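You operate a simulated robot arm through the tools that you are given. There is no shell and no other tool.

You are at the controls of a simulated robot arm. One attempt, no reset.

## Task
Warm the flatbread and press it flat with the iron press.
Fine: light the small burner on high, then medium; put the press back, then turn off.

It is judged by the outcome, as a careful person would: the job done as asked, and still so three seconds after it is handed in. It fails if anything else is knocked over, pushed out of place, dropped, spilled or broken.

## Robot
A 7-joint arm with a two-finger parallel gripper, fixed in place. Base frame: the origin is at the foot of the arm, x ahead of it, y to its left, z up. Units: cm, degrees, N and s.
With the tool pointing down near the work surface it reaches from about 10 to 36 cm from the base axis. Its first joint turns from -143.0 to 143.0 degrees. Payload 3 kg.
The TCP is the grasp point between the finger pads, 3 cm short of the fingertips. In the tool frame z runs along the fingers and y along their closing line. The gripper opens to 11 cm. The fingers are 2 cm wide and 1 cm thick; the gripper's body (4.8 by 11.2 cm) begins 5.5 cm behind the TCP.
Orientation is that of the tool frame in the base frame, as a unit quaternion [x, y, z, w]. With the fingers straight down and closing along the base's y, the tool's x points along the base's -x, its y along +y and its z along -z.

## Interface
- The arm moves only by the tool jog_arm. Its argument "plan" is a list of rows, each a list of 2 entries, a list of its own where there are three numbers: the shift along the tool's x, y, z in cm, then the turn, a rotation vector about the tool's x, y, z in degrees. In form: [[[x, y, z], [wx, wy, wz]], ...]. A call has 1 to 20 rows; each row is the pose to reach, as a shift and turn from the pose commanded when the call began, along the tool's axes at that moment. "grip" is the closure in counts, from 0 (fully open) to 255 (shut), set as the call begins (left out, the last holds). A row lasts 0.2 s, in which the tool goes at most 5 cm and 8.6 degrees; a call with a longer step from one row to the next is refused whole, and so is a gripper value outside its range. A pose out of reach is approached as far as the arm can. The call stops where the force on the tool passes 90 N (or 10 N more than at its start, if that is more) or the arm is blocked; 0.2 s more then pass. Each finger travels about 10.8 cm/s and halts on what it meets, pressing with about 21 N; the grip force reading is that of the motor and also rises with nothing between the fingers. The clock runs only during rows and for 0.2 s after the last one: add rows that repeat a pose to give the fingers time. It gives the time, the measured TCP pose, the force on the tool (base axes), the opening and the grip force at its end, in the units of the frame above (readings bear some noise), with the torque about the TCP (base axes, N m) and any sound that the robot's microphone picked up.
- Cameras (640 x 400 px; columns grow to the right, rows downward): "scene" is fixed at [4.8, 64.97, 147.04]; the picture's right is [-0.50, -0.87, 0.00], its down [-0.47, 0.27, -0.84] and it looks along [0.73, -0.42, -0.55] (base axes); focal length 311 px, centre (320, 200). "wrist" rides on the gripper at [7.2, 1.7, -10.3] in the tool frame; the picture's right is [-0.23, 0.97, 0.00], its down [-0.76, -0.18, -0.62] and it looks along [-0.61, -0.14, 0.78] (tool axes); focal length 222 px, centre (320, 200). There is no depth. A picture from a camera that has moved, and an enlarged one, comes with that camera's place and axes in the base frame and with its lens.
- snapshot(camera): a new picture of that camera. The clock stands still meanwhile.
- raise_lower(by): slides the trunk up (or, below 0, down) by that many cm; the arm rides with it, the base frame stays. It gives what a move gives, with no picture.
- zoom(camera, box): a new picture of the part [left, top, right, bottom] of that camera's present view, enlarged. The clock stands still meanwhile.
- hand_in(): hands the job in; it is judged then, once.

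Places have to be worked out from the pictures, the camera data and where the tool is seen. Open the gripper and draw the arm clear of the work before you hand the job in, unless the task says otherwise.

The tools are called after "Call:" by a JSON object that holds its "api" and its "payload". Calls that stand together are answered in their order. jog_arm: Moves the arm, as the interface text tells. Its arguments: {"type":"object","properties":{"plan":{"type":"array","items":{"type":"array"}},"grip":{"type":"number"}},"required":["plan"]} The other tools are called the same way: raise_lower (by) slides the trunk up or down; snapshot (camera) takes a picture; zoom (camera, box) takes an enlarged picture of a part of a camera's view; hand_in () hands the job in.

At the start:

```text
t: 0.0
tcp_pos: [57.06, 27.53, 128.35]
orientation: [-0.001, 1.0, 0.0, 0.0]
contact_force: [-0.1, -0.5, 0.5]
moment: [0.03, 0.03, -0.01]
finger_gap: 11.01
grasp_force: 0.1
trunk travel left (down, up): [-81.2, 7.8]
```

scene: 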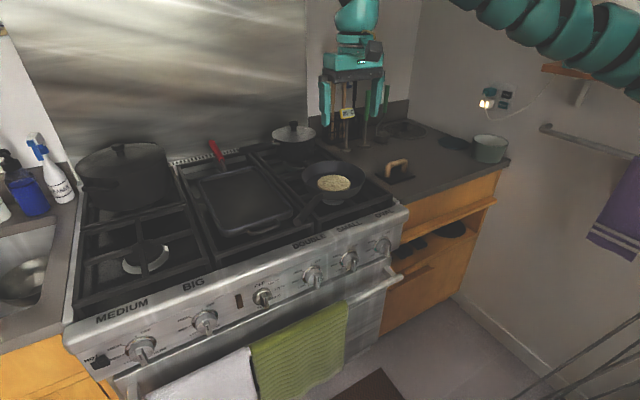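
wrist: 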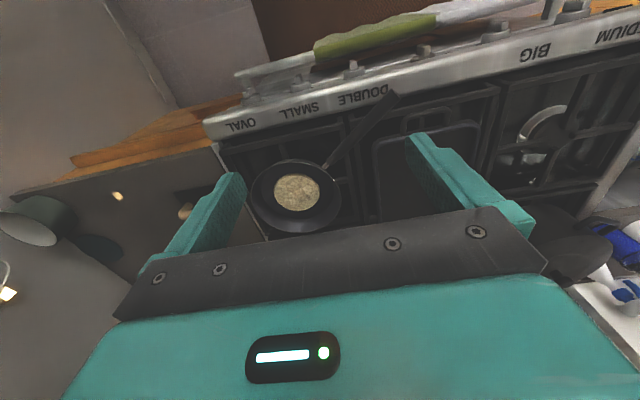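

I see a stove with a skillet holding the flatbread, and what looks like an iron press with a wooden handle on the counter to the right. I'll take enlarged views before moving anything.

Call:
{"api": "zoom", "payload": {"camera": "scene", "box": [270, 120, 430, 220]}}

Call:
{"api": "zoom", "payload": {"camera": "scene", "box": [240, 200, 400, 300]}}

Call:
{"api": "zoom", "payload": {"camera": "scene", "box": [60, 260, 260, 385]}}

Call:
{"api": "zoom", "payload": {"camera": "wrist", "box": [120, 50, 440, 250]}}

```text
4.00 times, centred on (350, 170) of scene
camera zoom: at [4.8, 64.97, 147.04], right [-0.5, -0.87, 0.0], down [-0.47, 0.27, -0.84], along [0.73, -0.42, -0.55], focal length 1244 px, centre (200, 320)
```

zoom: 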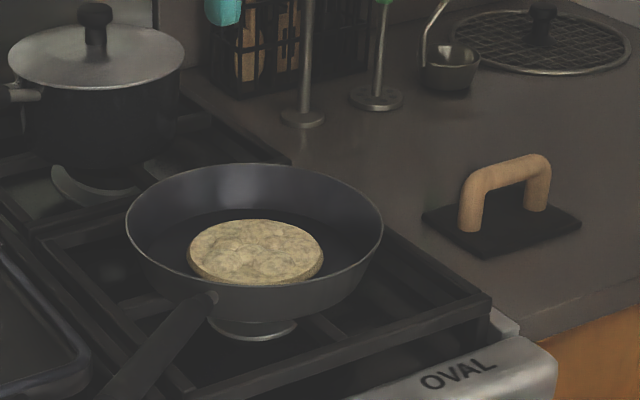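

```text
4.00 times, centred on (320, 250) of scene
camera zoom: at [4.8, 64.97, 147.04], right [-0.5, -0.87, 0.0], down [-0.47, 0.27, -0.84], along [0.73, -0.42, -0.55], focal length 1244 px, centre (320, 0)
```

zoom: 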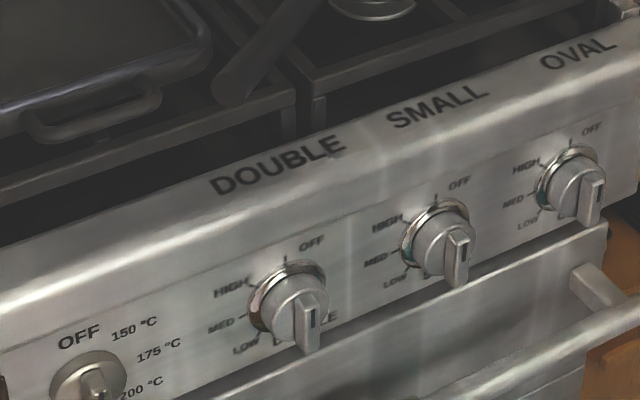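

```text
3.20 times, centred on (160, 322) of scene
camera zoom: at [4.8, 64.97, 147.04], right [-0.5, -0.87, 0.0], down [-0.47, 0.27, -0.84], along [0.73, -0.42, -0.55], focal length 995 px, centre (832, -192)
```

zoom: 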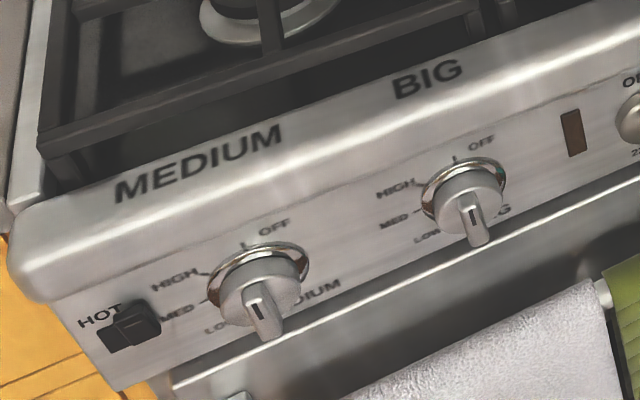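

```text
2.00 times, centred on (280, 150) of wrist
camera zoom: at [49.76, 29.31, 138.7], right [0.23, 0.97, 0.0], down [0.76, -0.18, 0.62], along [0.61, -0.14, -0.78], focal length 444 px, centre (400, 300)
```

zoom: 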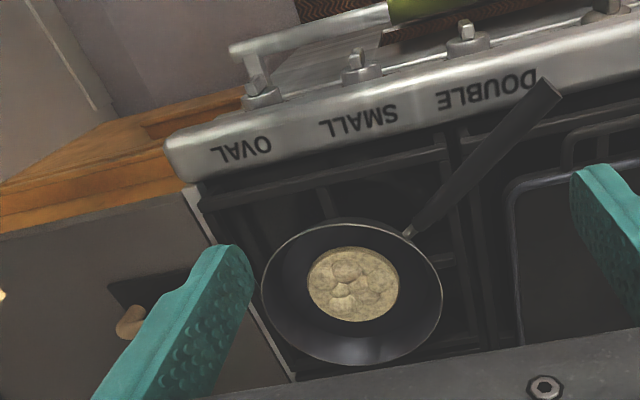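

From the two views I place the flatbread near (79, 17, 96.5), the small knob near (60, 21.5, 78.4), and the press to the right at about (83, -17). The arm hangs from a high trunk, so I'll first pull the tool back and tilt it forward to get a better look at the knobs.

Call:
{"api": "jog_arm", "payload": {"plan": [[[2.5, 0, 0], [0, -7.5, 0]], [[5, 0, 0], [0, -15, 0]], [[7.5, 0, 0], [0, -22.5, 0]], [[10, 0, 0], [0, -30, 0]], [[12.5, 0, 0], [0, -37.5, 0]], [[15, 0, 0], [0, -45, 0]], [[17.5, 0, 0], [0, -52.5, 0]], [[20, 0, 0], [0, -60, 0]]], "grip": 0}}

```text
t: 2.0
tcp_pos: [45.05, 26.31, 140.49]
orientation: [0.092, 0.834, 0.067, 0.54]
contact_force: [-1.2, -0.8, 0.5]
moment: [-0.02, -0.03, -0.03]
finger_gap: 10.98
grasp_force: 0.0
out of reach, approached as far as the arm can: row 2, 3, 4, 5, 6
trunk travel left (down, up): [-81.2, 7.8]
stopped in row 8: the arm was blocked; the commanded pose is now the measured one
```

The move was blocked partway and some rows were out of reach, so I'll check both pictures.

Call:
{"api": "snapshot", "payload": {"camera": "scene"}}

Call:
{"api": "snapshot", "payload": {"camera": "wrist"}}

```text
taken
```

scene: 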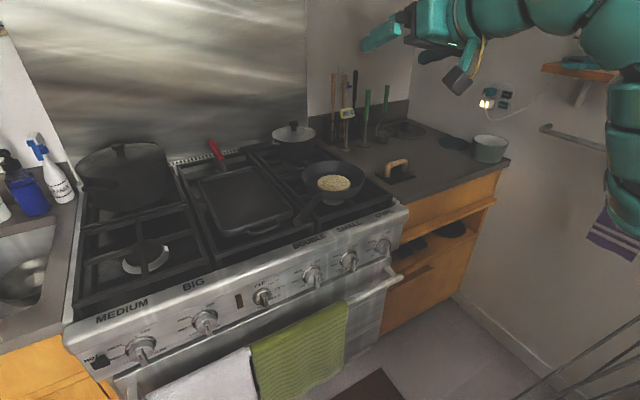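

```text
taken
camera wrist: at [32.83, 29.49, 138.63], right [0.17, 0.9, 0.41], down [-0.28, -0.35, 0.89], along [0.94, -0.27, 0.19], focal length 222 px, centre (320, 200)
```

wrist: 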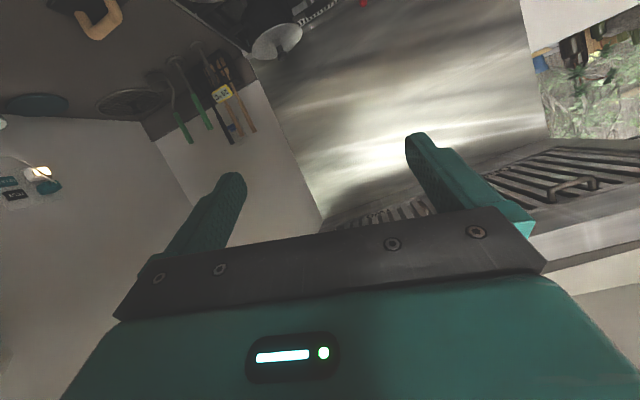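

The arm is folded up at the right with the tool high at (45, 26, 140), and the pictures show no contact with anything. I'll lower the trunk 30 cm so this forward-pointing pose comes closer to the stove front.

Call:
{"api": "raise_lower", "payload": {"by": -30}}

Call:
{"api": "snapshot", "payload": {"camera": "scene"}}

Call:
{"api": "snapshot", "payload": {"camera": "wrist"}}

```text
t: 5.0
tcp_pos: [45.44, 26.38, 110.42]
orientation: [0.094, 0.834, 0.066, 0.539]
contact_force: [0.0, 0.2, 0.1]
moment: [0.01, 0.01, -0.03]
finger_gap: 11.02
grasp_force: 0.1
trunk travel left (down, up): [-51.2, 37.8]
```

```text
taken
```

scene: 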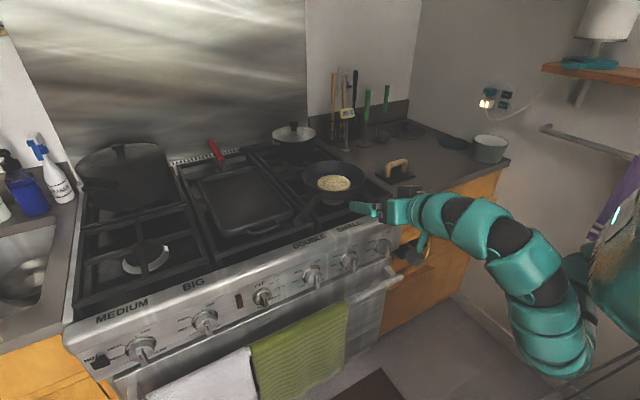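

```text
taken
camera wrist: at [33.15, 29.55, 108.54], right [0.17, 0.9, 0.41], down [-0.28, -0.35, 0.89], along [0.95, -0.27, 0.19], focal length 222 px, centre (320, 200)
```

wrist: 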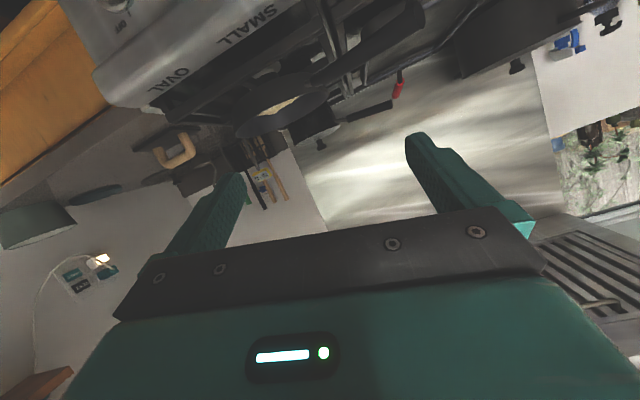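

The arm is now clear and visible, with the tool pointing forward and about 24° down at z≈110. I'll lower another 25 cm so the wrist camera faces the knob panel.

Call:
{"api": "raise_lower", "payload": {"by": -25}}

Call:
{"api": "snapshot", "payload": {"camera": "scene"}}

Call:
{"api": "snapshot", "payload": {"camera": "wrist"}}

```text
t: 7.6
tcp_pos: [45.3, 26.36, 85.47]
orientation: [0.092, 0.834, 0.067, 0.54]
contact_force: [0.1, -0.8, 0.1]
moment: [0.02, -0.01, 0.0]
finger_gap: 11.02
grasp_force: 0.1
trunk travel left (down, up): [-26.2, 62.8]
```

```text
taken
```

scene: 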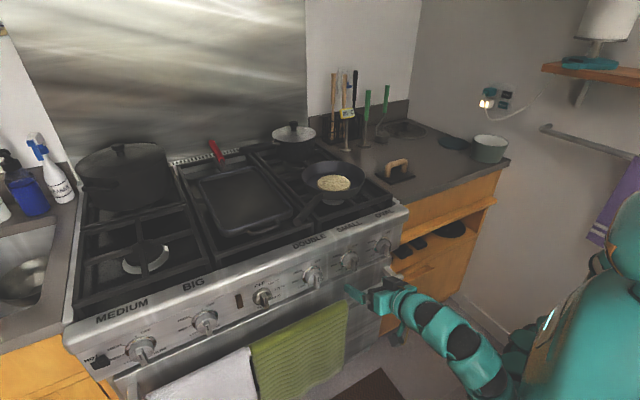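

```text
taken
camera wrist: at [33.15, 29.55, 83.54], right [0.17, 0.9, 0.41], down [-0.28, -0.35, 0.89], along [0.95, -0.27, 0.19], focal length 222 px, centre (320, 200)
```

wrist: 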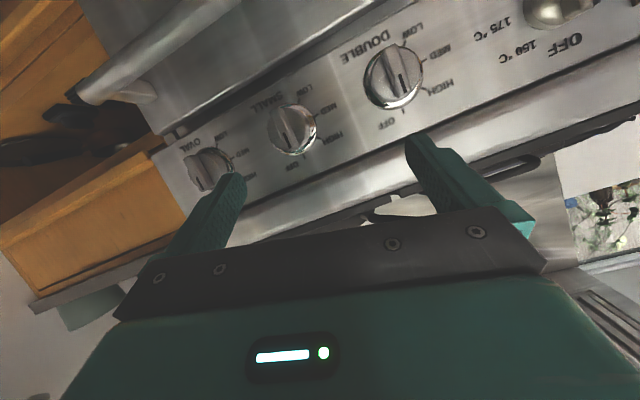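

The knob panel is now in clear (upside-down) view of the wrist camera. I'll zoom in on the small knob for its marks and pose.

Call:
{"api": "zoom", "payload": {"camera": "wrist", "box": [230, 60, 390, 160]}}

Call:
{"api": "zoom", "payload": {"camera": "scene", "box": [310, 220, 410, 282]}}

```text
4.00 times, centred on (310, 110) of wrist
camera zoom: at [33.15, 29.55, 83.54], right [0.17, 0.9, 0.41], down [-0.28, -0.35, 0.89], along [0.95, -0.27, 0.19], focal length 888 px, centre (360, 560)
```

zoom: 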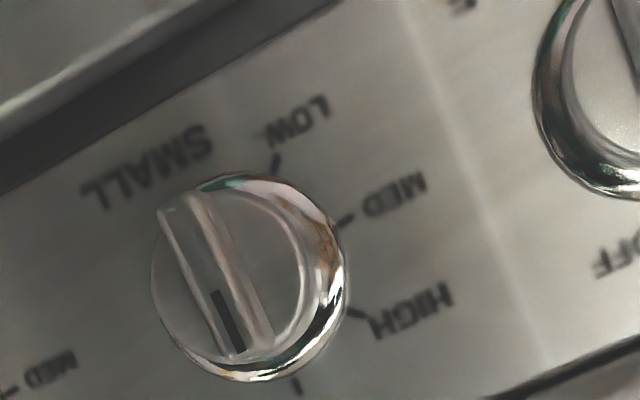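

```text
6.40 times, centred on (360, 251) of scene
camera zoom: at [4.8, 64.97, 147.04], right [-0.5, -0.87, 0.0], down [-0.47, 0.27, -0.84], along [0.73, -0.42, -0.55], focal length 1990 px, centre (64, -126)
```

zoom: 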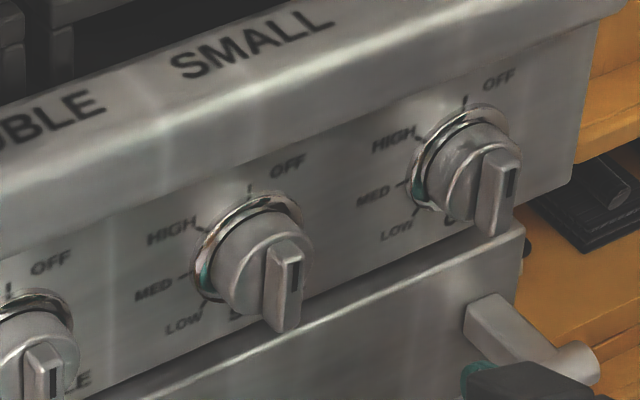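

The wrist and scene views agree closely. The small knob axis is at y≈21.85, z≈79.5, the panel face at x≈61.9, and the ridge front at x≈58.05. OFF is up, with HIGH about 45–49°, MED about 92° and LOW about 139° turned toward +y. I'll move to a pre-grasp with the tool pointing straight along +x, about 8 cm short of the ridge.

Call:
{"api": "jog_arm", "payload": {"plan": [[[0.48, -1.05, 1.33], [-0.41, -4.81, -2.6]], [[0.96, -2.11, 2.67], [-0.82, -9.62, -5.21]], [[1.44, -3.16, 4.0], [-1.23, -14.43, -7.81]], [[1.92, -4.22, 5.34], [-1.64, -19.24, -10.42]], [[2.405, -5.27, 6.67], [-2.05, -24.05, -13.02]], [[2.405, -5.27, 6.67], [-2.05, -24.05, -13.02]]], "grip": 0}}

Call:
{"api": "snapshot", "payload": {"camera": "scene"}}

Call:
{"api": "snapshot", "payload": {"camera": "wrist"}}

```text
t: 9.0
tcp_pos: [50.15, 21.89, 79.63]
orientation: [0.0, 0.707, 0.0, 0.707]
contact_force: [-0.6, 0.1, -0.4]
moment: [0.02, 0.0, -0.03]
finger_gap: 11.02
grasp_force: 0.1
trunk travel left (down, up): [-26.2, 62.8]
```

```text
taken
```

scene: 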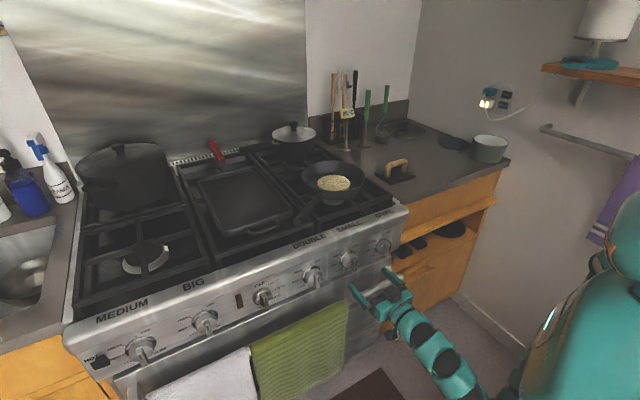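

```text
taken
camera wrist: at [39.73, 23.54, 72.4], right [0.0, 0.97, 0.23], down [-0.62, -0.18, 0.76], along [0.78, -0.14, 0.61], focal length 222 px, centre (320, 200)
```

wrist: 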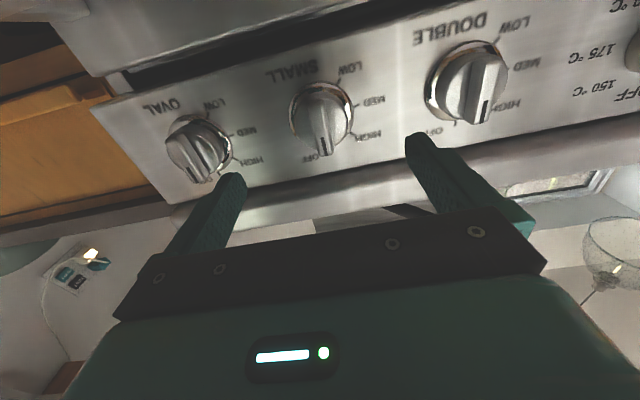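

The tool is exactly at the commanded pre-grasp. I'll zoom to confirm the ridge alignment before approaching.

Call:
{"api": "zoom", "payload": {"camera": "wrist", "box": [260, 65, 420, 165]}}

```text
4.00 times, centred on (340, 115) of wrist
camera zoom: at [39.73, 23.54, 72.4], right [0.0, 0.97, 0.23], down [-0.62, -0.18, 0.76], along [0.78, -0.14, 0.61], focal length 888 px, centre (240, 540)
```

zoom: 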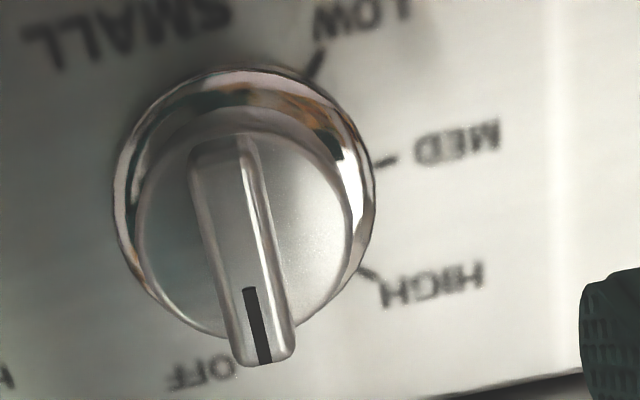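

The ridge is centred on the tool axis within about 1 mm. I'll advance 6.2 cm so the fingertips straddle the ridge, still open.

Call:
{"api": "jog_arm", "payload": {"plan": [[[0, 0, 2], [0, 0, 0]], [[0, 0, 4], [0, 0, 0]], [[0, 0, 5.2], [0, 0, 0]], [[0, 0, 6.2], [0, 0, 0]], [[0, 0, 6.2], [0, 0, 0]]], "grip": 0}}

```text
t: 10.2
tcp_pos: [56.11, 21.8, 79.43]
orientation: [0.001, 0.708, 0.0, 0.706]
contact_force: [0.1, -0.2, 0.5]
moment: [-0.02, 0.02, -0.02]
finger_gap: 11.0
grasp_force: 0.0
trunk travel left (down, up): [-26.2, 62.8]
```

No contact yet, and the tips are at x≈59.2. I'll close the fingers on the ridge.

Call:
{"api": "jog_arm", "payload": {"plan": [[[0, 0, 0], [0, 0, 0]], [[0, 0, 0], [0, 0, 0]], [[0, 0, 0], [0, 0, 0]], [[0, 0, 0], [0, 0, 0]], [[0, 0, 0], [0, 0, 0]]], "grip": 255}}

Call:
{"api": "zoom", "payload": {"camera": "wrist", "box": [220, 60, 420, 185]}}

```text
t: 11.4
tcp_pos: [56.11, 21.95, 79.44]
orientation: [-0.001, 0.708, 0.001, 0.707]
contact_force: [3.9, 8.0, 3.2]
moment: [-0.05, 0.16, 0.16]
finger_gap: 1.47
grasp_force: 44.7
trunk travel left (down, up): [-26.2, 62.8]
```

```text
3.20 times, centred on (320, 122) of wrist
camera zoom: at [45.78, 23.66, 72.15], right [0.0, 0.97, 0.23], down [-0.62, -0.18, 0.76], along [0.78, -0.14, 0.61], focal length 711 px, centre (320, 448)
```

zoom: 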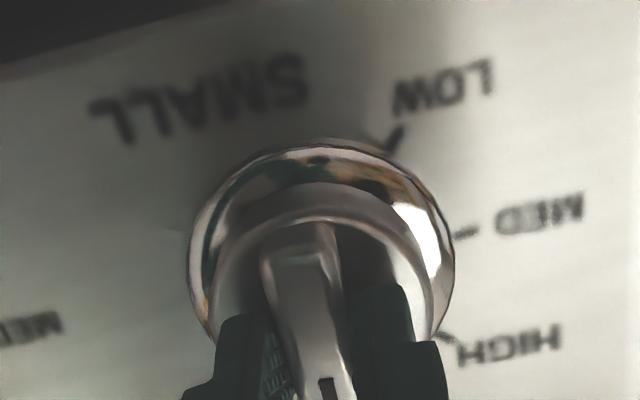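

The ridge is gripped with a gap of 1.47 cm and a firm grip force. I'll turn slowly counter-clockwise toward HIGH, about 47°, listening for the igniter.

Call:
{"api": "jog_arm", "payload": {"plan": [[[0, 0, 0], [0, 0, -4]], [[0, 0, 0], [0, 0, -8]], [[0, 0, 0], [0, 0, -12]], [[0, 0, 0], [0, 0, -16]], [[0, 0, 0], [0, 0, -20]], [[0, 0, 0], [0, 0, -24]], [[0, 0, 0], [0, 0, -28]], [[0, 0, 0], [0, 0, -32]], [[0, 0, 0], [0, 0, -36]], [[0, 0, 0], [0, 0, -40]], [[0, 0, 0], [0, 0, -44]], [[0, 0, 0], [0, 0, -47]], [[0, 0, 0], [0, 0, -47]]], "grip": 255}}

Call:
{"api": "snapshot", "payload": {"camera": "wrist"}}

Call:
{"api": "snapshot", "payload": {"camera": "scene"}}

```text
t: 14.2
tcp_pos: [56.22, 21.95, 79.38]
orientation: [-0.283, 0.649, -0.282, 0.648]
contact_force: [-27.3, -8.7, -16.2]
moment: [0.04, 0.32, -0.21]
finger_gap: 1.49
grasp_force: 44.9
trunk travel left (down, up): [-26.2, 62.8]
```

```text
taken
camera wrist: at [45.82, 17.78, 73.27], right [0.0, 0.83, -0.56], down [-0.62, 0.44, 0.65], along [0.78, 0.35, 0.52], focal length 222 px, centre (320, 200)
```

wrist: 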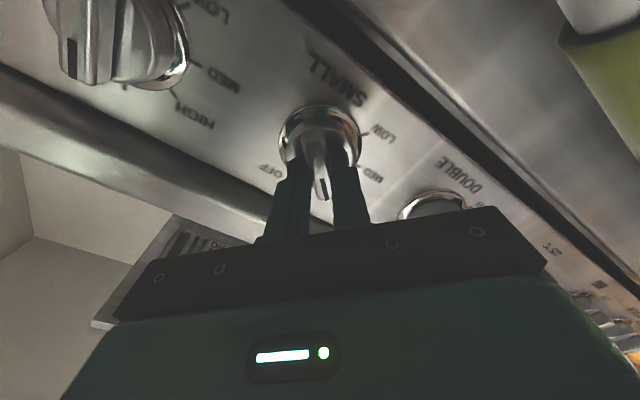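

```text
taken
```

scene: 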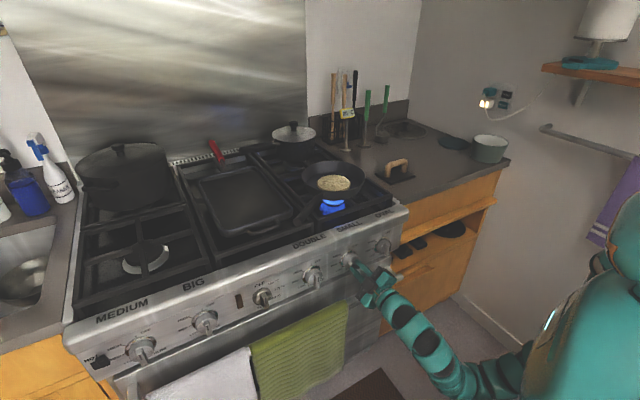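

The blue flame is lit under the skillet. I'll zoom in to check that the pointer sits at HIGH.

Call:
{"api": "zoom", "payload": {"camera": "wrist", "box": [240, 70, 420, 182]}}

Call:
{"api": "zoom", "payload": {"camera": "scene", "box": [290, 150, 410, 280]}}

```text
3.56 times, centred on (330, 126) of wrist
camera zoom: at [45.82, 17.78, 73.27], right [0.0, 0.83, -0.56], down [-0.62, 0.44, 0.65], along [0.78, 0.35, 0.52], focal length 790 px, centre (284, 463)
```

zoom: 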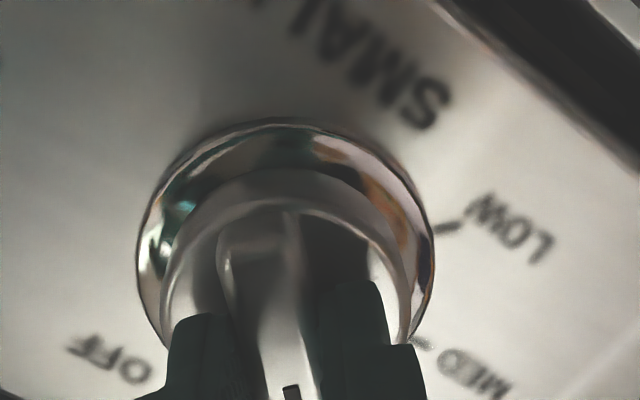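

```text
3.08 times, centred on (350, 215) of scene
camera zoom: at [4.8, 64.97, 147.04], right [-0.5, -0.87, 0.0], down [-0.47, 0.27, -0.84], along [0.73, -0.42, -0.55], focal length 957 px, centre (228, 154)
```

zoom: 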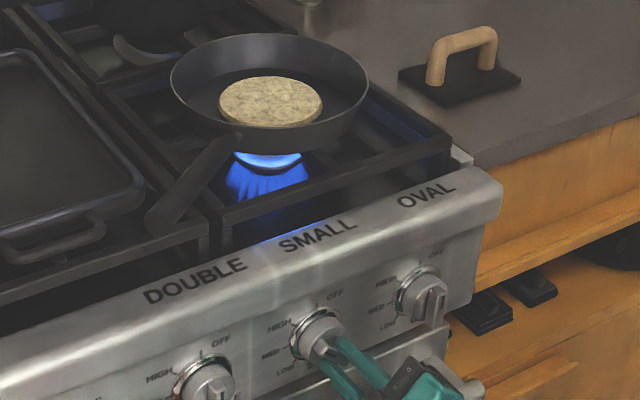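

HIGH is on with a strong flame. I'll hold it about a second, then continue another 47° to MED, easing back 1.5 mm to relieve the axial push.

Call:
{"api": "jog_arm", "payload": {"plan": [[[0, 0, 0], [0, 0, 0]], [[0, 0, 0], [0, 0, 0]], [[0, 0, -0.1], [0, 0, 0]], [[0, 0, -0.15], [0, 0, 0]], [[0, 0, -0.15], [0, 0, -4]], [[0, 0, -0.15], [0, 0, -8]], [[0, 0, -0.15], [0, 0, -12]], [[0, 0, -0.15], [0, 0, -16]], [[0, 0, -0.15], [0, 0, -20]], [[0, 0, -0.15], [0, 0, -24]], [[0, 0, -0.15], [0, 0, -28]], [[0, 0, -0.15], [0, 0, -32]], [[0, 0, -0.15], [0, 0, -36]], [[0, 0, -0.15], [0, 0, -40]], [[0, 0, -0.15], [0, 0, -44]], [[0, 0, -0.15], [0, 0, -47]], [[0, 0, -0.15], [0, 0, -47]]], "grip": 255}}

Call:
{"api": "zoom", "payload": {"camera": "scene", "box": [290, 150, 410, 280]}}

Call:
{"api": "snapshot", "payload": {"camera": "wrist"}}

```text
t: 17.8
tcp_pos: [56.03, 21.88, 79.4]
orientation: [0.518, -0.482, 0.517, -0.482]
contact_force: [26.4, 10.7, 30.9]
moment: [0.06, -0.74, -0.57]
finger_gap: 1.47
grasp_force: 45.2
trunk travel left (down, up): [-26.2, 62.8]
```

```text
3.08 times, centred on (350, 215) of scene
camera zoom: at [4.8, 64.97, 147.04], right [-0.5, -0.87, 0.0], down [-0.47, 0.27, -0.84], along [0.73, -0.42, -0.55], focal length 957 px, centre (228, 154)
```

zoom: 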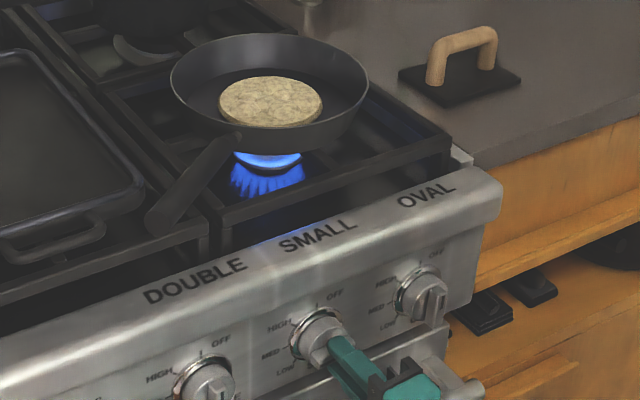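

```text
taken
camera wrist: at [45.75, 14.5, 78.3], right [0.0, 0.16, -0.99], down [-0.62, 0.77, 0.12], along [0.78, 0.61, 0.1], focal length 222 px, centre (320, 200)
```

wrist: 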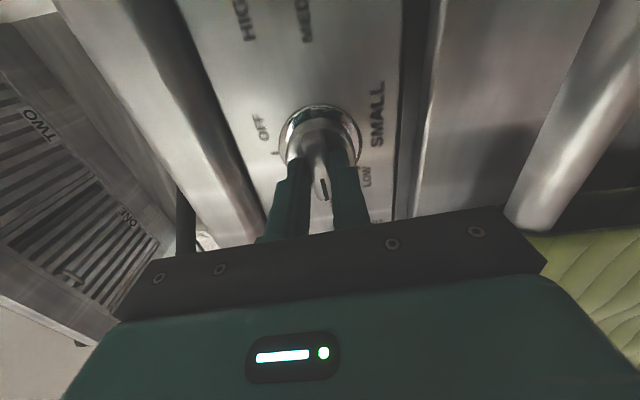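

The flame has dropped to medium with the tool at 94°. I'll open the fingers only partly, to about 4 cm, so they clear the ridge without reaching the lip above.

Call:
{"api": "jog_arm", "payload": {"plan": [[[0, 0, 0], [0, 0, 0]], [[0, 0, 0], [0, 0, 0]], [[0, 0, 0], [0, 0, 0]]], "grip": 160}}

```text
t: 18.6
tcp_pos: [56.15, 21.82, 79.34]
orientation: [0.517, -0.483, 0.517, -0.483]
contact_force: [0.0, 0.6, 0.4]
moment: [-0.01, 0.0, 0.0]
finger_gap: 4.1
grasp_force: 0.1
trunk travel left (down, up): [-26.2, 62.8]
```

The fingers are open at 4.1 cm with no contact force. I'll back straight out 8 cm and check the knob.

Call:
{"api": "jog_arm", "payload": {"plan": [[[0, 0, -2], [0, 0, 0]], [[0, 0, -4], [0, 0, 0]], [[0, 0, -6], [0, 0, 0]], [[0, 0, -8], [0, 0, 0]], [[0, 0, -8], [0, 0, 0]]], "grip": 160}}

Call:
{"api": "zoom", "payload": {"camera": "wrist", "box": [240, 60, 400, 160]}}

Call:
{"api": "zoom", "payload": {"camera": "scene", "box": [290, 150, 410, 280]}}

```text
t: 19.8
tcp_pos: [48.09, 21.88, 79.56]
orientation: [0.518, -0.482, 0.517, -0.482]
contact_force: [-0.3, 0.1, 0.3]
moment: [0.0, 0.01, 0.02]
finger_gap: 4.1
grasp_force: 0.1
trunk travel left (down, up): [-26.2, 62.8]
```

```text
4.00 times, centred on (320, 110) of wrist
camera zoom: at [37.82, 14.39, 78.43], right [0.0, 0.16, -0.99], down [-0.62, 0.77, 0.13], along [0.78, 0.62, 0.1], focal length 888 px, centre (320, 560)
```

zoom: 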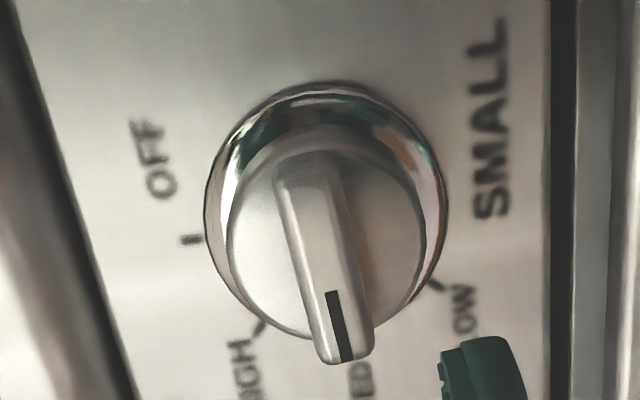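

```text
3.08 times, centred on (350, 215) of scene
camera zoom: at [4.8, 64.97, 147.04], right [-0.5, -0.87, 0.0], down [-0.47, 0.27, -0.84], along [0.73, -0.42, -0.55], focal length 957 px, centre (228, 154)
```

zoom: 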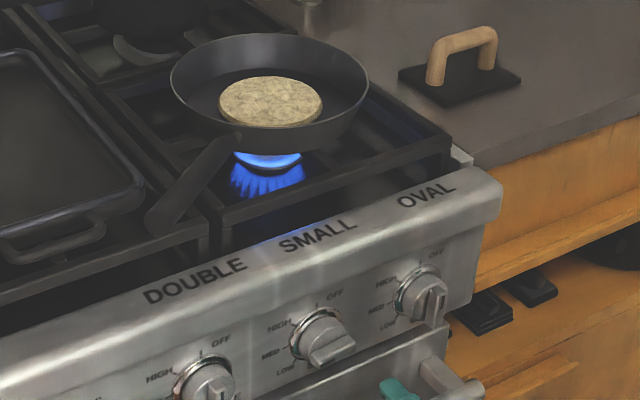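

The pointer is at MED and the flame is steady. Next is the press: I'll raise the trunk 35 cm so I can swing the tool over the counter and view it from above.

Call:
{"api": "raise_lower", "payload": {"by": 35}}

Call:
{"api": "snapshot", "payload": {"camera": "wrist"}}

Call:
{"api": "snapshot", "payload": {"camera": "scene"}}

```text
t: 23.2
tcp_pos: [48.25, 21.82, 114.61]
orientation: [0.518, -0.483, 0.516, -0.482]
contact_force: [0.3, -0.1, -0.8]
moment: [0.0, 0.0, 0.0]
finger_gap: 4.1
grasp_force: 0.1
trunk travel left (down, up): [-61.2, 27.8]
```

```text
taken
camera wrist: at [37.85, 14.38, 113.41], right [0.0, 0.16, -0.99], down [-0.62, 0.77, 0.13], along [0.78, 0.62, 0.1], focal length 222 px, centre (320, 200)
```

wrist: 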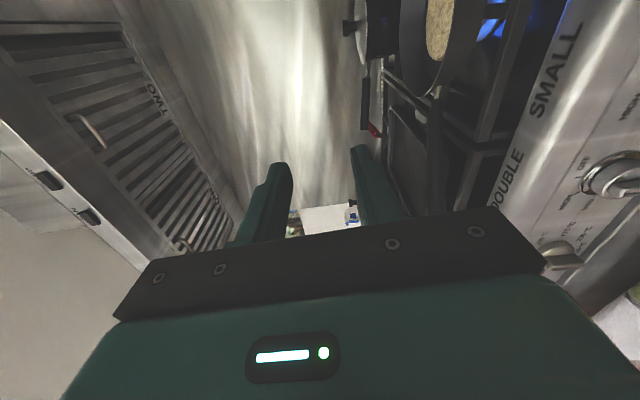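

```text
taken
```

scene: 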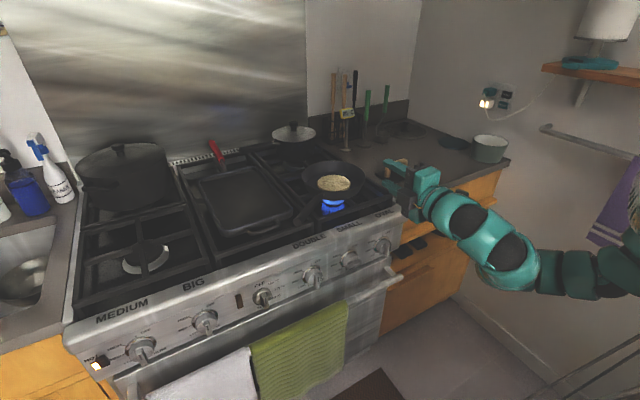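

The arm is clear at z≈114.6. I'll rotate the tool to point straight down with the fingers closing along base x (across the handle bar) while moving to about (60, 5, 115).

Call:
{"api": "jog_arm", "payload": {"plan": [[[1.4, 0.06, 0.98], [-7.5, -0.26, 0.26]], [[2.8, 0.13, 1.96], [-15, -0.52, 0.52]], [[4.2, 0.19, 2.94], [-22.5, -0.78, 0.78]], [[5.6, 0.25, 3.92], [-30, -1.03, 1.03]], [[7.0, 0.32, 4.9], [-37.5, -1.29, 1.29]], [[8.4, 0.38, 5.88], [-45, -1.55, 1.55]], [[9.8, 0.44, 6.85], [-52.5, -1.81, 1.81]], [[11.2, 0.51, 7.83], [-60, -2.07, 2.07]], [[12.6, 0.57, 8.81], [-67.5, -2.33, 2.33]], [[14.0, 0.63, 9.79], [-75, -2.58, 2.58]], [[15.4, 0.7, 10.77], [-82.5, -2.84, 2.84]], [[16.81, 0.76, 11.75], [-89.97, -3.1, 3.1]], [[16.81, 0.76, 11.75], [-89.97, -3.1, 3.1]]], "grip": 160}}

Call:
{"api": "snapshot", "payload": {"camera": "wrist"}}

Call:
{"api": "snapshot", "payload": {"camera": "scene"}}

```text
t: 26.0
tcp_pos: [59.97, -2.13, 110.59]
orientation: [0.682, -0.675, 0.24, -0.145]
contact_force: [0.1, 1.0, 1.1]
moment: [-0.06, -0.03, -0.01]
finger_gap: 4.09
grasp_force: 0.0
out of reach, approached as far as the arm can: row 7, 8, 9, 10, 11, 12, 13
trunk travel left (down, up): [-61.2, 27.8]
```

```text
taken
camera wrist: at [52.79, -8.04, 119.38], right [-0.82, 0.18, -0.54], down [-0.16, 0.84, 0.52], along [0.55, 0.51, -0.66], focal length 222 px, centre (320, 200)
```

wrist: 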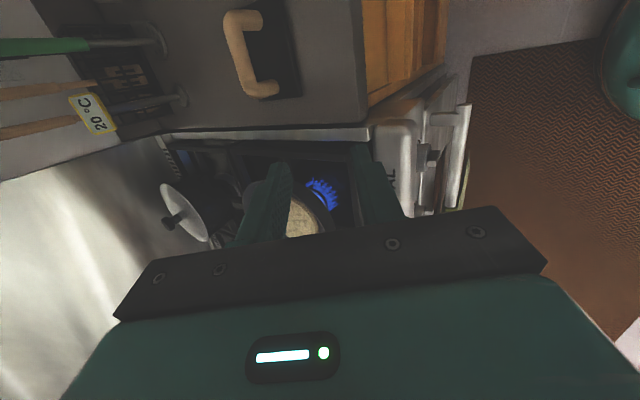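

```text
taken
```

scene: 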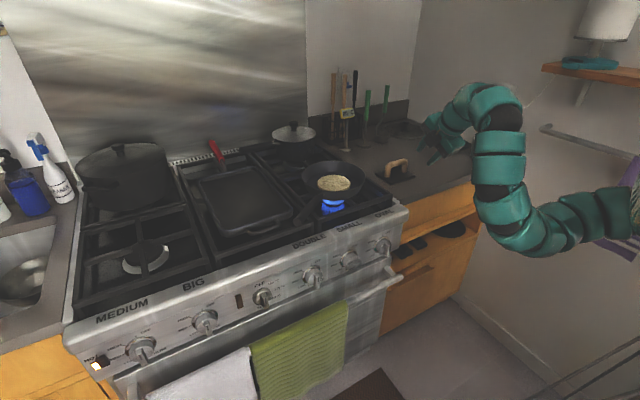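

The arm stopped at (60, -2, 110.6), pitched about 57° down, so straight down at this distance is beyond its reach. The press is in the wrist view, so I'll zoom to triangulate it.

Call:
{"api": "zoom", "payload": {"camera": "wrist", "box": [180, 0, 360, 112]}}

Call:
{"api": "zoom", "payload": {"camera": "scene", "box": [360, 140, 440, 190]}}

Call:
{"api": "zoom", "payload": {"camera": "scene", "box": [290, 150, 390, 240]}}

```text
3.56 times, centred on (270, 56) of wrist
camera zoom: at [52.79, -8.04, 119.38], right [-0.82, 0.18, -0.54], down [-0.16, 0.84, 0.52], along [0.55, 0.51, -0.66], focal length 790 px, centre (498, 712)
```

zoom: 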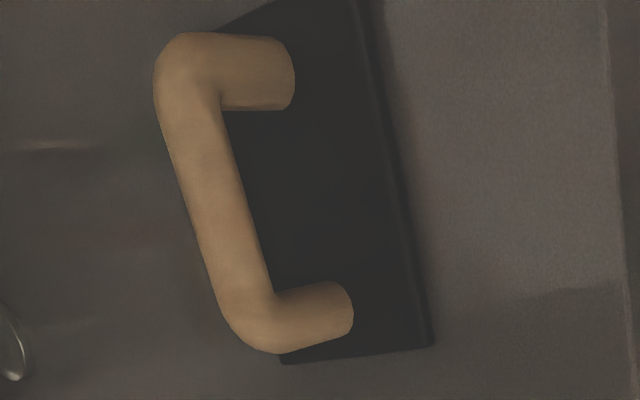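

```text
8.00 times, centred on (400, 165) of scene
camera zoom: at [4.8, 64.97, 147.04], right [-0.5, -0.87, 0.0], down [-0.47, 0.27, -0.84], along [0.73, -0.42, -0.55], focal length 2488 px, centre (-320, 480)
```

zoom: 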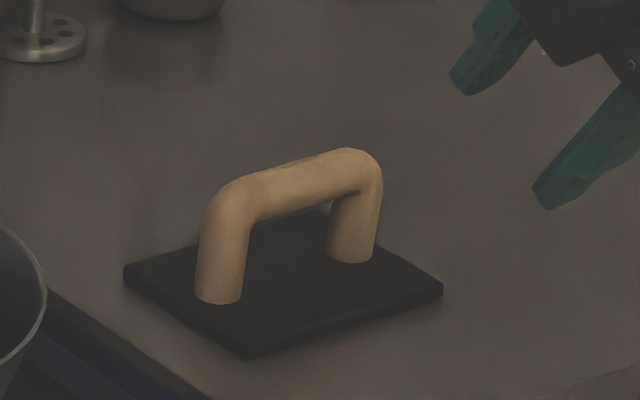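

```text
4.44 times, centred on (340, 195) of scene
camera zoom: at [4.8, 64.97, 147.04], right [-0.5, -0.87, 0.0], down [-0.47, 0.27, -0.84], along [0.73, -0.42, -0.55], focal length 1382 px, centre (231, 222)
```

zoom: 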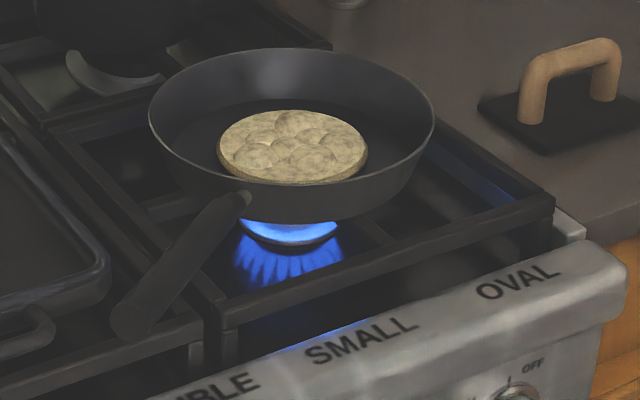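

The two views agree well. The press handle bar is centred near (79.5, -10.7, 96.1), about 2 cm thick, running along y between posts at y≈-6.7 and -14.4. The plate top is z≈92.1. I'll run a null move to check whether the commanded pose matches the measured one before computing the approach.

Call:
{"api": "jog_arm", "payload": {"plan": [[[0, 0, 0], [0, 0, 0]]], "grip": 180}}

```text
t: 26.4
tcp_pos: [60.08, -2.28, 110.53]
orientation: [0.681, -0.676, 0.24, -0.146]
contact_force: [-0.4, -0.2, 0.2]
moment: [-0.02, -0.01, 0.0]
finger_gap: 3.21
grasp_force: 0.0
trunk travel left (down, up): [-61.2, 27.8]
```

No out-of-reach flag, so the command base equals the reached pose. I'll now test the reach over the counter with the tool at 40° pitch, aimed at the press, moving to (72, -9.5, 112).

Call:
{"api": "jog_arm", "payload": {"plan": [[[1.43, -2.13, 1.21], [3.6, -0.37, 1.92]], [[2.87, -4.26, 2.41], [7.19, -0.74, 3.84]], [[4.3, -6.38, 3.62], [10.79, -1.1, 5.75]], [[5.74, -8.51, 4.82], [14.38, -1.47, 7.67]], [[7.17, -10.64, 6.03], [17.98, -1.84, 9.59]], [[7.17, -10.64, 6.03], [17.98, -1.84, 9.59]]], "grip": 180}}

```text
t: 27.8
tcp_pos: [71.87, -9.68, 111.63]
orientation: [-0.596, 0.682, -0.318, 0.281]
contact_force: [0.4, -0.3, -0.5]
moment: [0.0, 0.03, 0.0]
finger_gap: 3.22
grasp_force: 0.0
trunk travel left (down, up): [-61.2, 27.8]
```

Reached cleanly. I'll test another 6 cm outward at the same height and pitch to see if the arm can get to the press radius.

Call:
{"api": "jog_arm", "payload": {"plan": [[[-0.05, -1.37, 1.45], [0, 0, 0]], [[-0.1, -2.74, 2.9], [0, 0, 0]], [[-0.16, -4.11, 4.34], [0, 0, 0]], [[-0.16, -4.11, 4.34], [0, 0, 0]]], "grip": 180}}

Call:
{"api": "snapshot", "payload": {"camera": "wrist"}}

Call:
{"api": "snapshot", "payload": {"camera": "scene"}}

```text
t: 28.8
tcp_pos: [77.89, -10.4, 111.8]
orientation: [-0.594, 0.683, -0.318, 0.281]
contact_force: [-0.8, 0.8, 0.0]
moment: [-0.02, 0.03, 0.01]
finger_gap: 3.23
grasp_force: 0.1
trunk travel left (down, up): [-61.2, 27.8]
```

```text
taken
camera wrist: at [67.97, -16.34, 117.0], right [-0.59, 0.31, -0.75], down [-0.26, 0.8, 0.54], along [0.77, 0.51, -0.39], focal length 222 px, centre (320, 200)
```

wrist: 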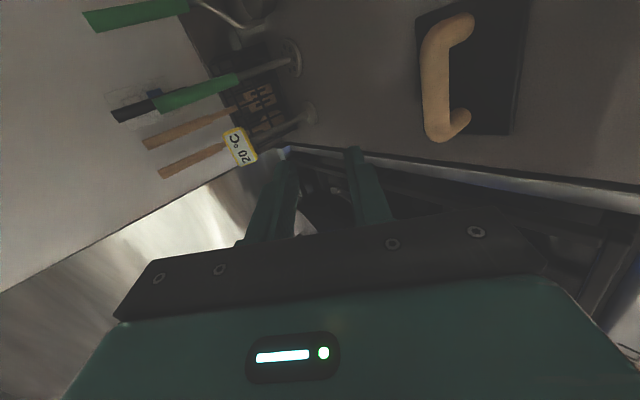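

```text
taken
```

scene: 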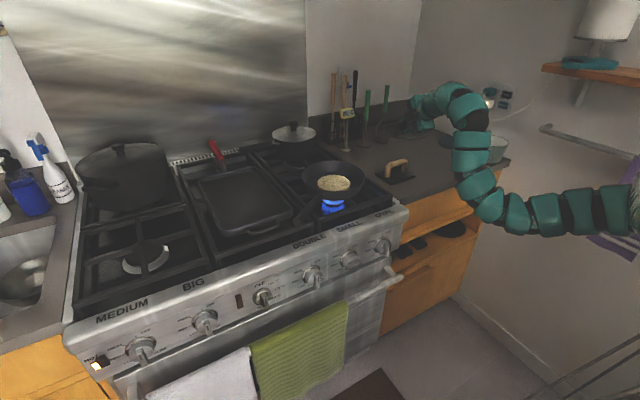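

The arm reaches this radius comfortably, with the elbow still bent. I'll zoom on the press from this new view to refine the bar position.

Call:
{"api": "zoom", "payload": {"camera": "wrist", "box": [390, 0, 550, 150]}}

Call:
{"api": "zoom", "payload": {"camera": "scene", "box": [290, 150, 370, 230]}}

```text
2.67 times, centred on (470, 75) of wrist
camera zoom: at [67.97, -16.34, 117.0], right [-0.59, 0.31, -0.75], down [-0.26, 0.8, 0.54], along [0.77, 0.51, -0.39], focal length 592 px, centre (-80, 533)
```

zoom: 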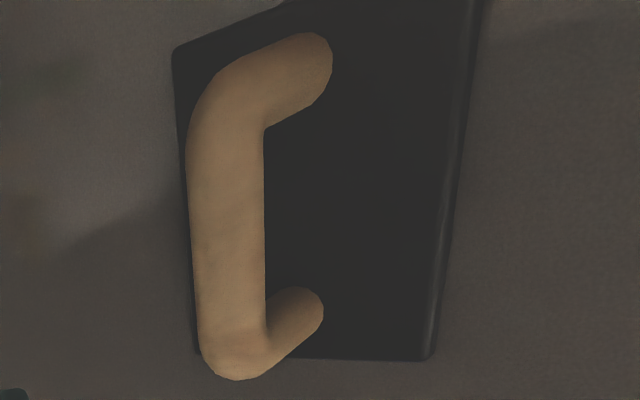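

```text
5.00 times, centred on (330, 190) of scene
camera zoom: at [4.8, 64.97, 147.04], right [-0.5, -0.87, 0.0], down [-0.47, 0.27, -0.84], along [0.73, -0.42, -0.55], focal length 1555 px, centre (270, 250)
```

zoom: 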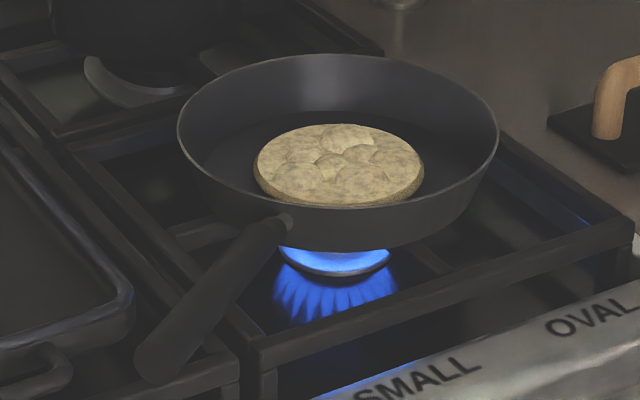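

The bar centre is confirmed at (79.7, -10.8, 96.1). I'll back off 5 cm horizontally first so the fingers clear the bar, then lower the trunk about 10 cm to the pre-approach height.

Call:
{"api": "jog_arm", "payload": {"plan": [[[0, 1.61, -1.93], [0, 0, 0]], [[0, 3.22, -3.87], [0, 0, 0]], [[0, 3.22, -3.87], [0, 0, 0]]], "grip": 180}}

Call:
{"api": "raise_lower", "payload": {"by": -10.1}}

Call:
{"api": "snapshot", "payload": {"camera": "scene"}}

Call:
{"api": "snapshot", "payload": {"camera": "wrist"}}

```text
t: 29.6
tcp_pos: [73.01, -9.78, 111.81]
orientation: [-0.596, 0.682, -0.318, 0.28]
contact_force: [0.3, -0.2, 0.2]
moment: [-0.05, -0.01, 0.01]
finger_gap: 3.22
grasp_force: 0.0
trunk travel left (down, up): [-61.2, 27.8]
```

```text
t: 30.9
tcp_pos: [72.89, -9.65, 101.82]
orientation: [-0.595, 0.682, -0.319, 0.281]
contact_force: [0.1, -0.7, -0.4]
moment: [-0.01, -0.01, 0.03]
finger_gap: 3.22
grasp_force: 0.1
trunk travel left (down, up): [-51.1, 37.9]
```

```text
taken
```

scene: 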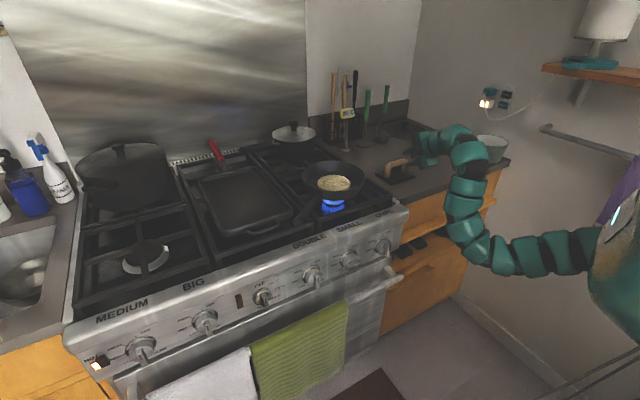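

```text
taken
camera wrist: at [62.96, -15.66, 107.03], right [-0.59, 0.31, -0.75], down [-0.26, 0.8, 0.54], along [0.77, 0.51, -0.39], focal length 222 px, centre (320, 200)
```

wrist: 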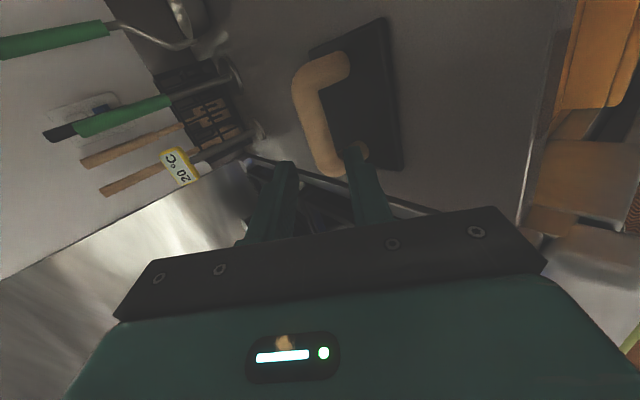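

The projected grasp point falls on the bar's centreline in the wrist view. I'll advance 7.1 cm along the tool axis so the fingers straddle the bar.

Call:
{"api": "jog_arm", "payload": {"plan": [[[0, 0, 1.8], [0, 0, 0]], [[0, 0, 3.5], [0, 0, 0]], [[0, 0, 5], [0, 0, 0]], [[0, 0, 6.2], [0, 0, 0]], [[0.05, 0, 7.1], [0, 0, 0]], [[0.05, 0, 7.1], [0, 0, 0]]], "grip": 180}}

Call:
{"api": "zoom", "payload": {"camera": "scene", "box": [360, 120, 480, 200]}}

Call:
{"api": "snapshot", "payload": {"camera": "wrist"}}

```text
t: 32.3
tcp_pos: [78.27, -10.52, 97.2]
orientation: [-0.595, 0.682, -0.319, 0.28]
contact_force: [0.5, 0.2, -0.7]
moment: [0.0, 0.02, -0.03]
finger_gap: 3.24
grasp_force: 0.0
trunk travel left (down, up): [-51.1, 37.9]
```

```text
5.00 times, centred on (420, 160) of scene
camera zoom: at [4.8, 64.97, 147.04], right [-0.5, -0.87, 0.0], down [-0.47, 0.27, -0.84], along [0.73, -0.42, -0.55], focal length 1555 px, centre (-180, 400)
```

zoom: 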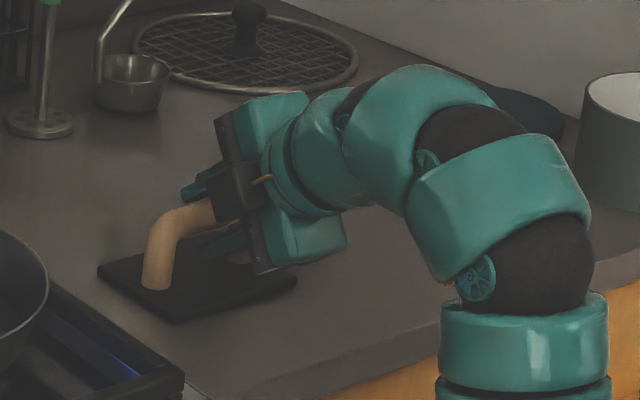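

```text
taken
camera wrist: at [68.38, -16.44, 102.5], right [-0.59, 0.31, -0.75], down [-0.26, 0.8, 0.54], along [0.77, 0.51, -0.39], focal length 222 px, centre (320, 200)
```

wrist: 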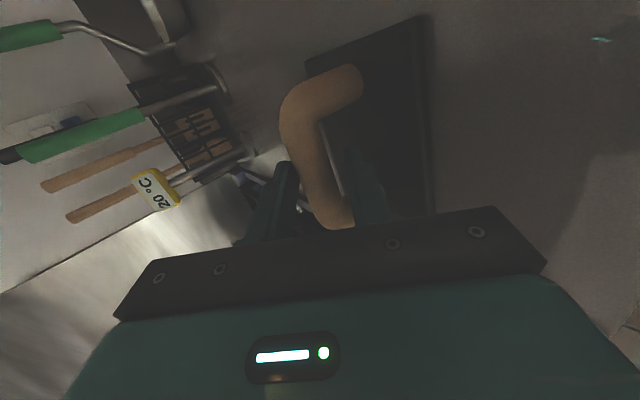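

The bar is between the two fingers with no contact. I'll close the gripper on it.

Call:
{"api": "jog_arm", "payload": {"plan": [[[0, 0, 0], [0, 0, 0]], [[0, 0, 0], [0, 0, 0]], [[0, 0, 0], [0, 0, 0]]], "grip": 255}}

Call:
{"api": "zoom", "payload": {"camera": "wrist", "box": [240, 60, 440, 240]}}

```text
t: 33.1
tcp_pos: [78.29, -10.41, 97.4]
orientation: [-0.594, 0.682, -0.319, 0.282]
contact_force: [9.5, -1.2, 13.8]
moment: [-0.47, -0.28, 0.18]
finger_gap: 2.35
grasp_force: 20.6
trunk travel left (down, up): [-51.1, 37.9]
```

```text
2.22 times, centred on (340, 150) of wrist
camera zoom: at [68.34, -16.44, 102.64], right [-0.58, 0.31, -0.75], down [-0.26, 0.8, 0.54], along [0.77, 0.51, -0.39], focal length 494 px, centre (276, 311)
```

zoom: 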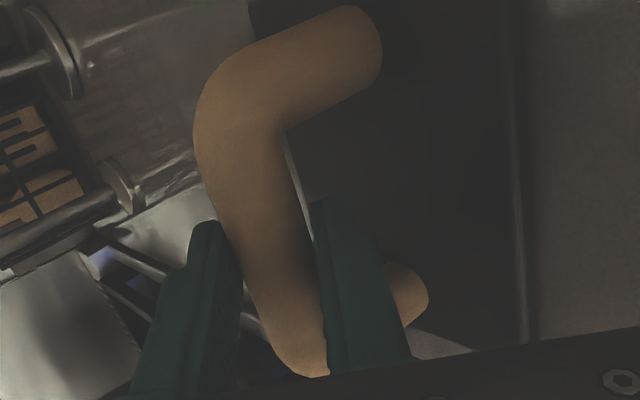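

The grip reads a 2.35 cm gap with a small offset force. I'll hold a moment longer to let it settle and see the final reading.

Call:
{"api": "jog_arm", "payload": {"plan": [[[0, 0, 0], [0, 0, 0]], [[0, 0, 0], [0, 0, 0]], [[0, 0, 0], [0, 0, 0]], [[0, 0, 0], [0, 0, 0]]], "grip": 255}}

```text
t: 34.1
tcp_pos: [78.31, -10.39, 97.38]
orientation: [-0.594, 0.682, -0.319, 0.281]
contact_force: [12.6, -1.4, 21.3]
moment: [-0.46, -0.38, 0.2]
finger_gap: 2.31
grasp_force: 21.1
trunk travel left (down, up): [-51.1, 37.9]
```

The grip has settled at 2.31 cm, which matches the bar diameter. I'll lift slightly with the trunk, 2 cm, and check that the press hangs level.

Call:
{"api": "raise_lower", "payload": {"by": 2}}

Call:
{"api": "zoom", "payload": {"camera": "scene", "box": [360, 120, 480, 200]}}

Call:
{"api": "zoom", "payload": {"camera": "wrist", "box": [240, 0, 500, 240]}}

```text
t: 34.8
tcp_pos: [78.35, -10.49, 99.08]
orientation: [-0.596, 0.682, -0.317, 0.279]
contact_force: [-0.3, -0.3, -4.5]
moment: [0.0, 0.05, 0.01]
finger_gap: 2.15
grasp_force: 21.5
trunk travel left (down, up): [-53.1, 35.9]
```

```text
5.00 times, centred on (420, 160) of scene
camera zoom: at [4.8, 64.97, 147.04], right [-0.5, -0.87, 0.0], down [-0.47, 0.27, -0.84], along [0.73, -0.42, -0.55], focal length 1555 px, centre (-180, 400)
```

zoom: 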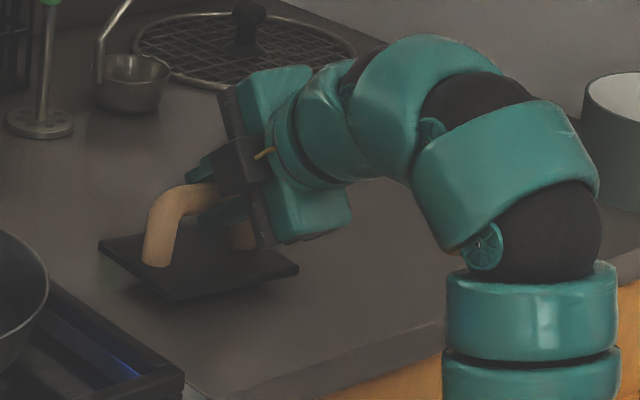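

```text
1.67 times, centred on (370, 120) of wrist
camera zoom: at [68.42, -16.43, 104.36], right [-0.59, 0.31, -0.75], down [-0.26, 0.8, 0.54], along [0.77, 0.51, -0.39], focal length 370 px, centre (237, 333)
```

zoom: 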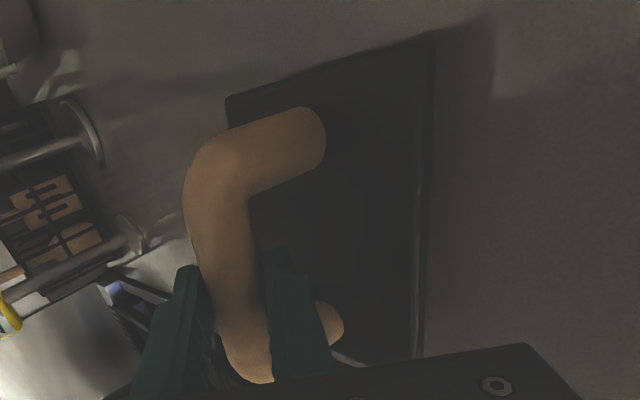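

The press lifted cleanly and level, showing about 4.5 N of load. I'll raise another 9 cm so its plate clears the pan rim (z≈98.9) by about 3 cm.

Call:
{"api": "raise_lower", "payload": {"by": 9}}

Call:
{"api": "snapshot", "payload": {"camera": "scene"}}

```text
t: 36.1
tcp_pos: [78.3, -10.43, 108.11]
orientation: [-0.595, 0.682, -0.319, 0.28]
contact_force: [-0.2, -0.7, -5.0]
moment: [-0.01, 0.05, 0.01]
finger_gap: 2.17
grasp_force: 20.7
trunk travel left (down, up): [-62.1, 26.9]
```

```text
taken
```

scene: 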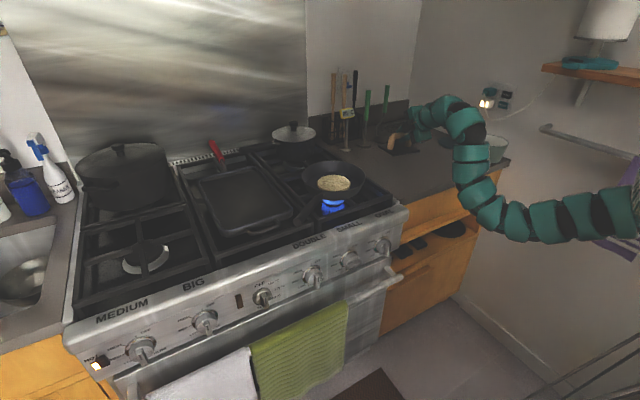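

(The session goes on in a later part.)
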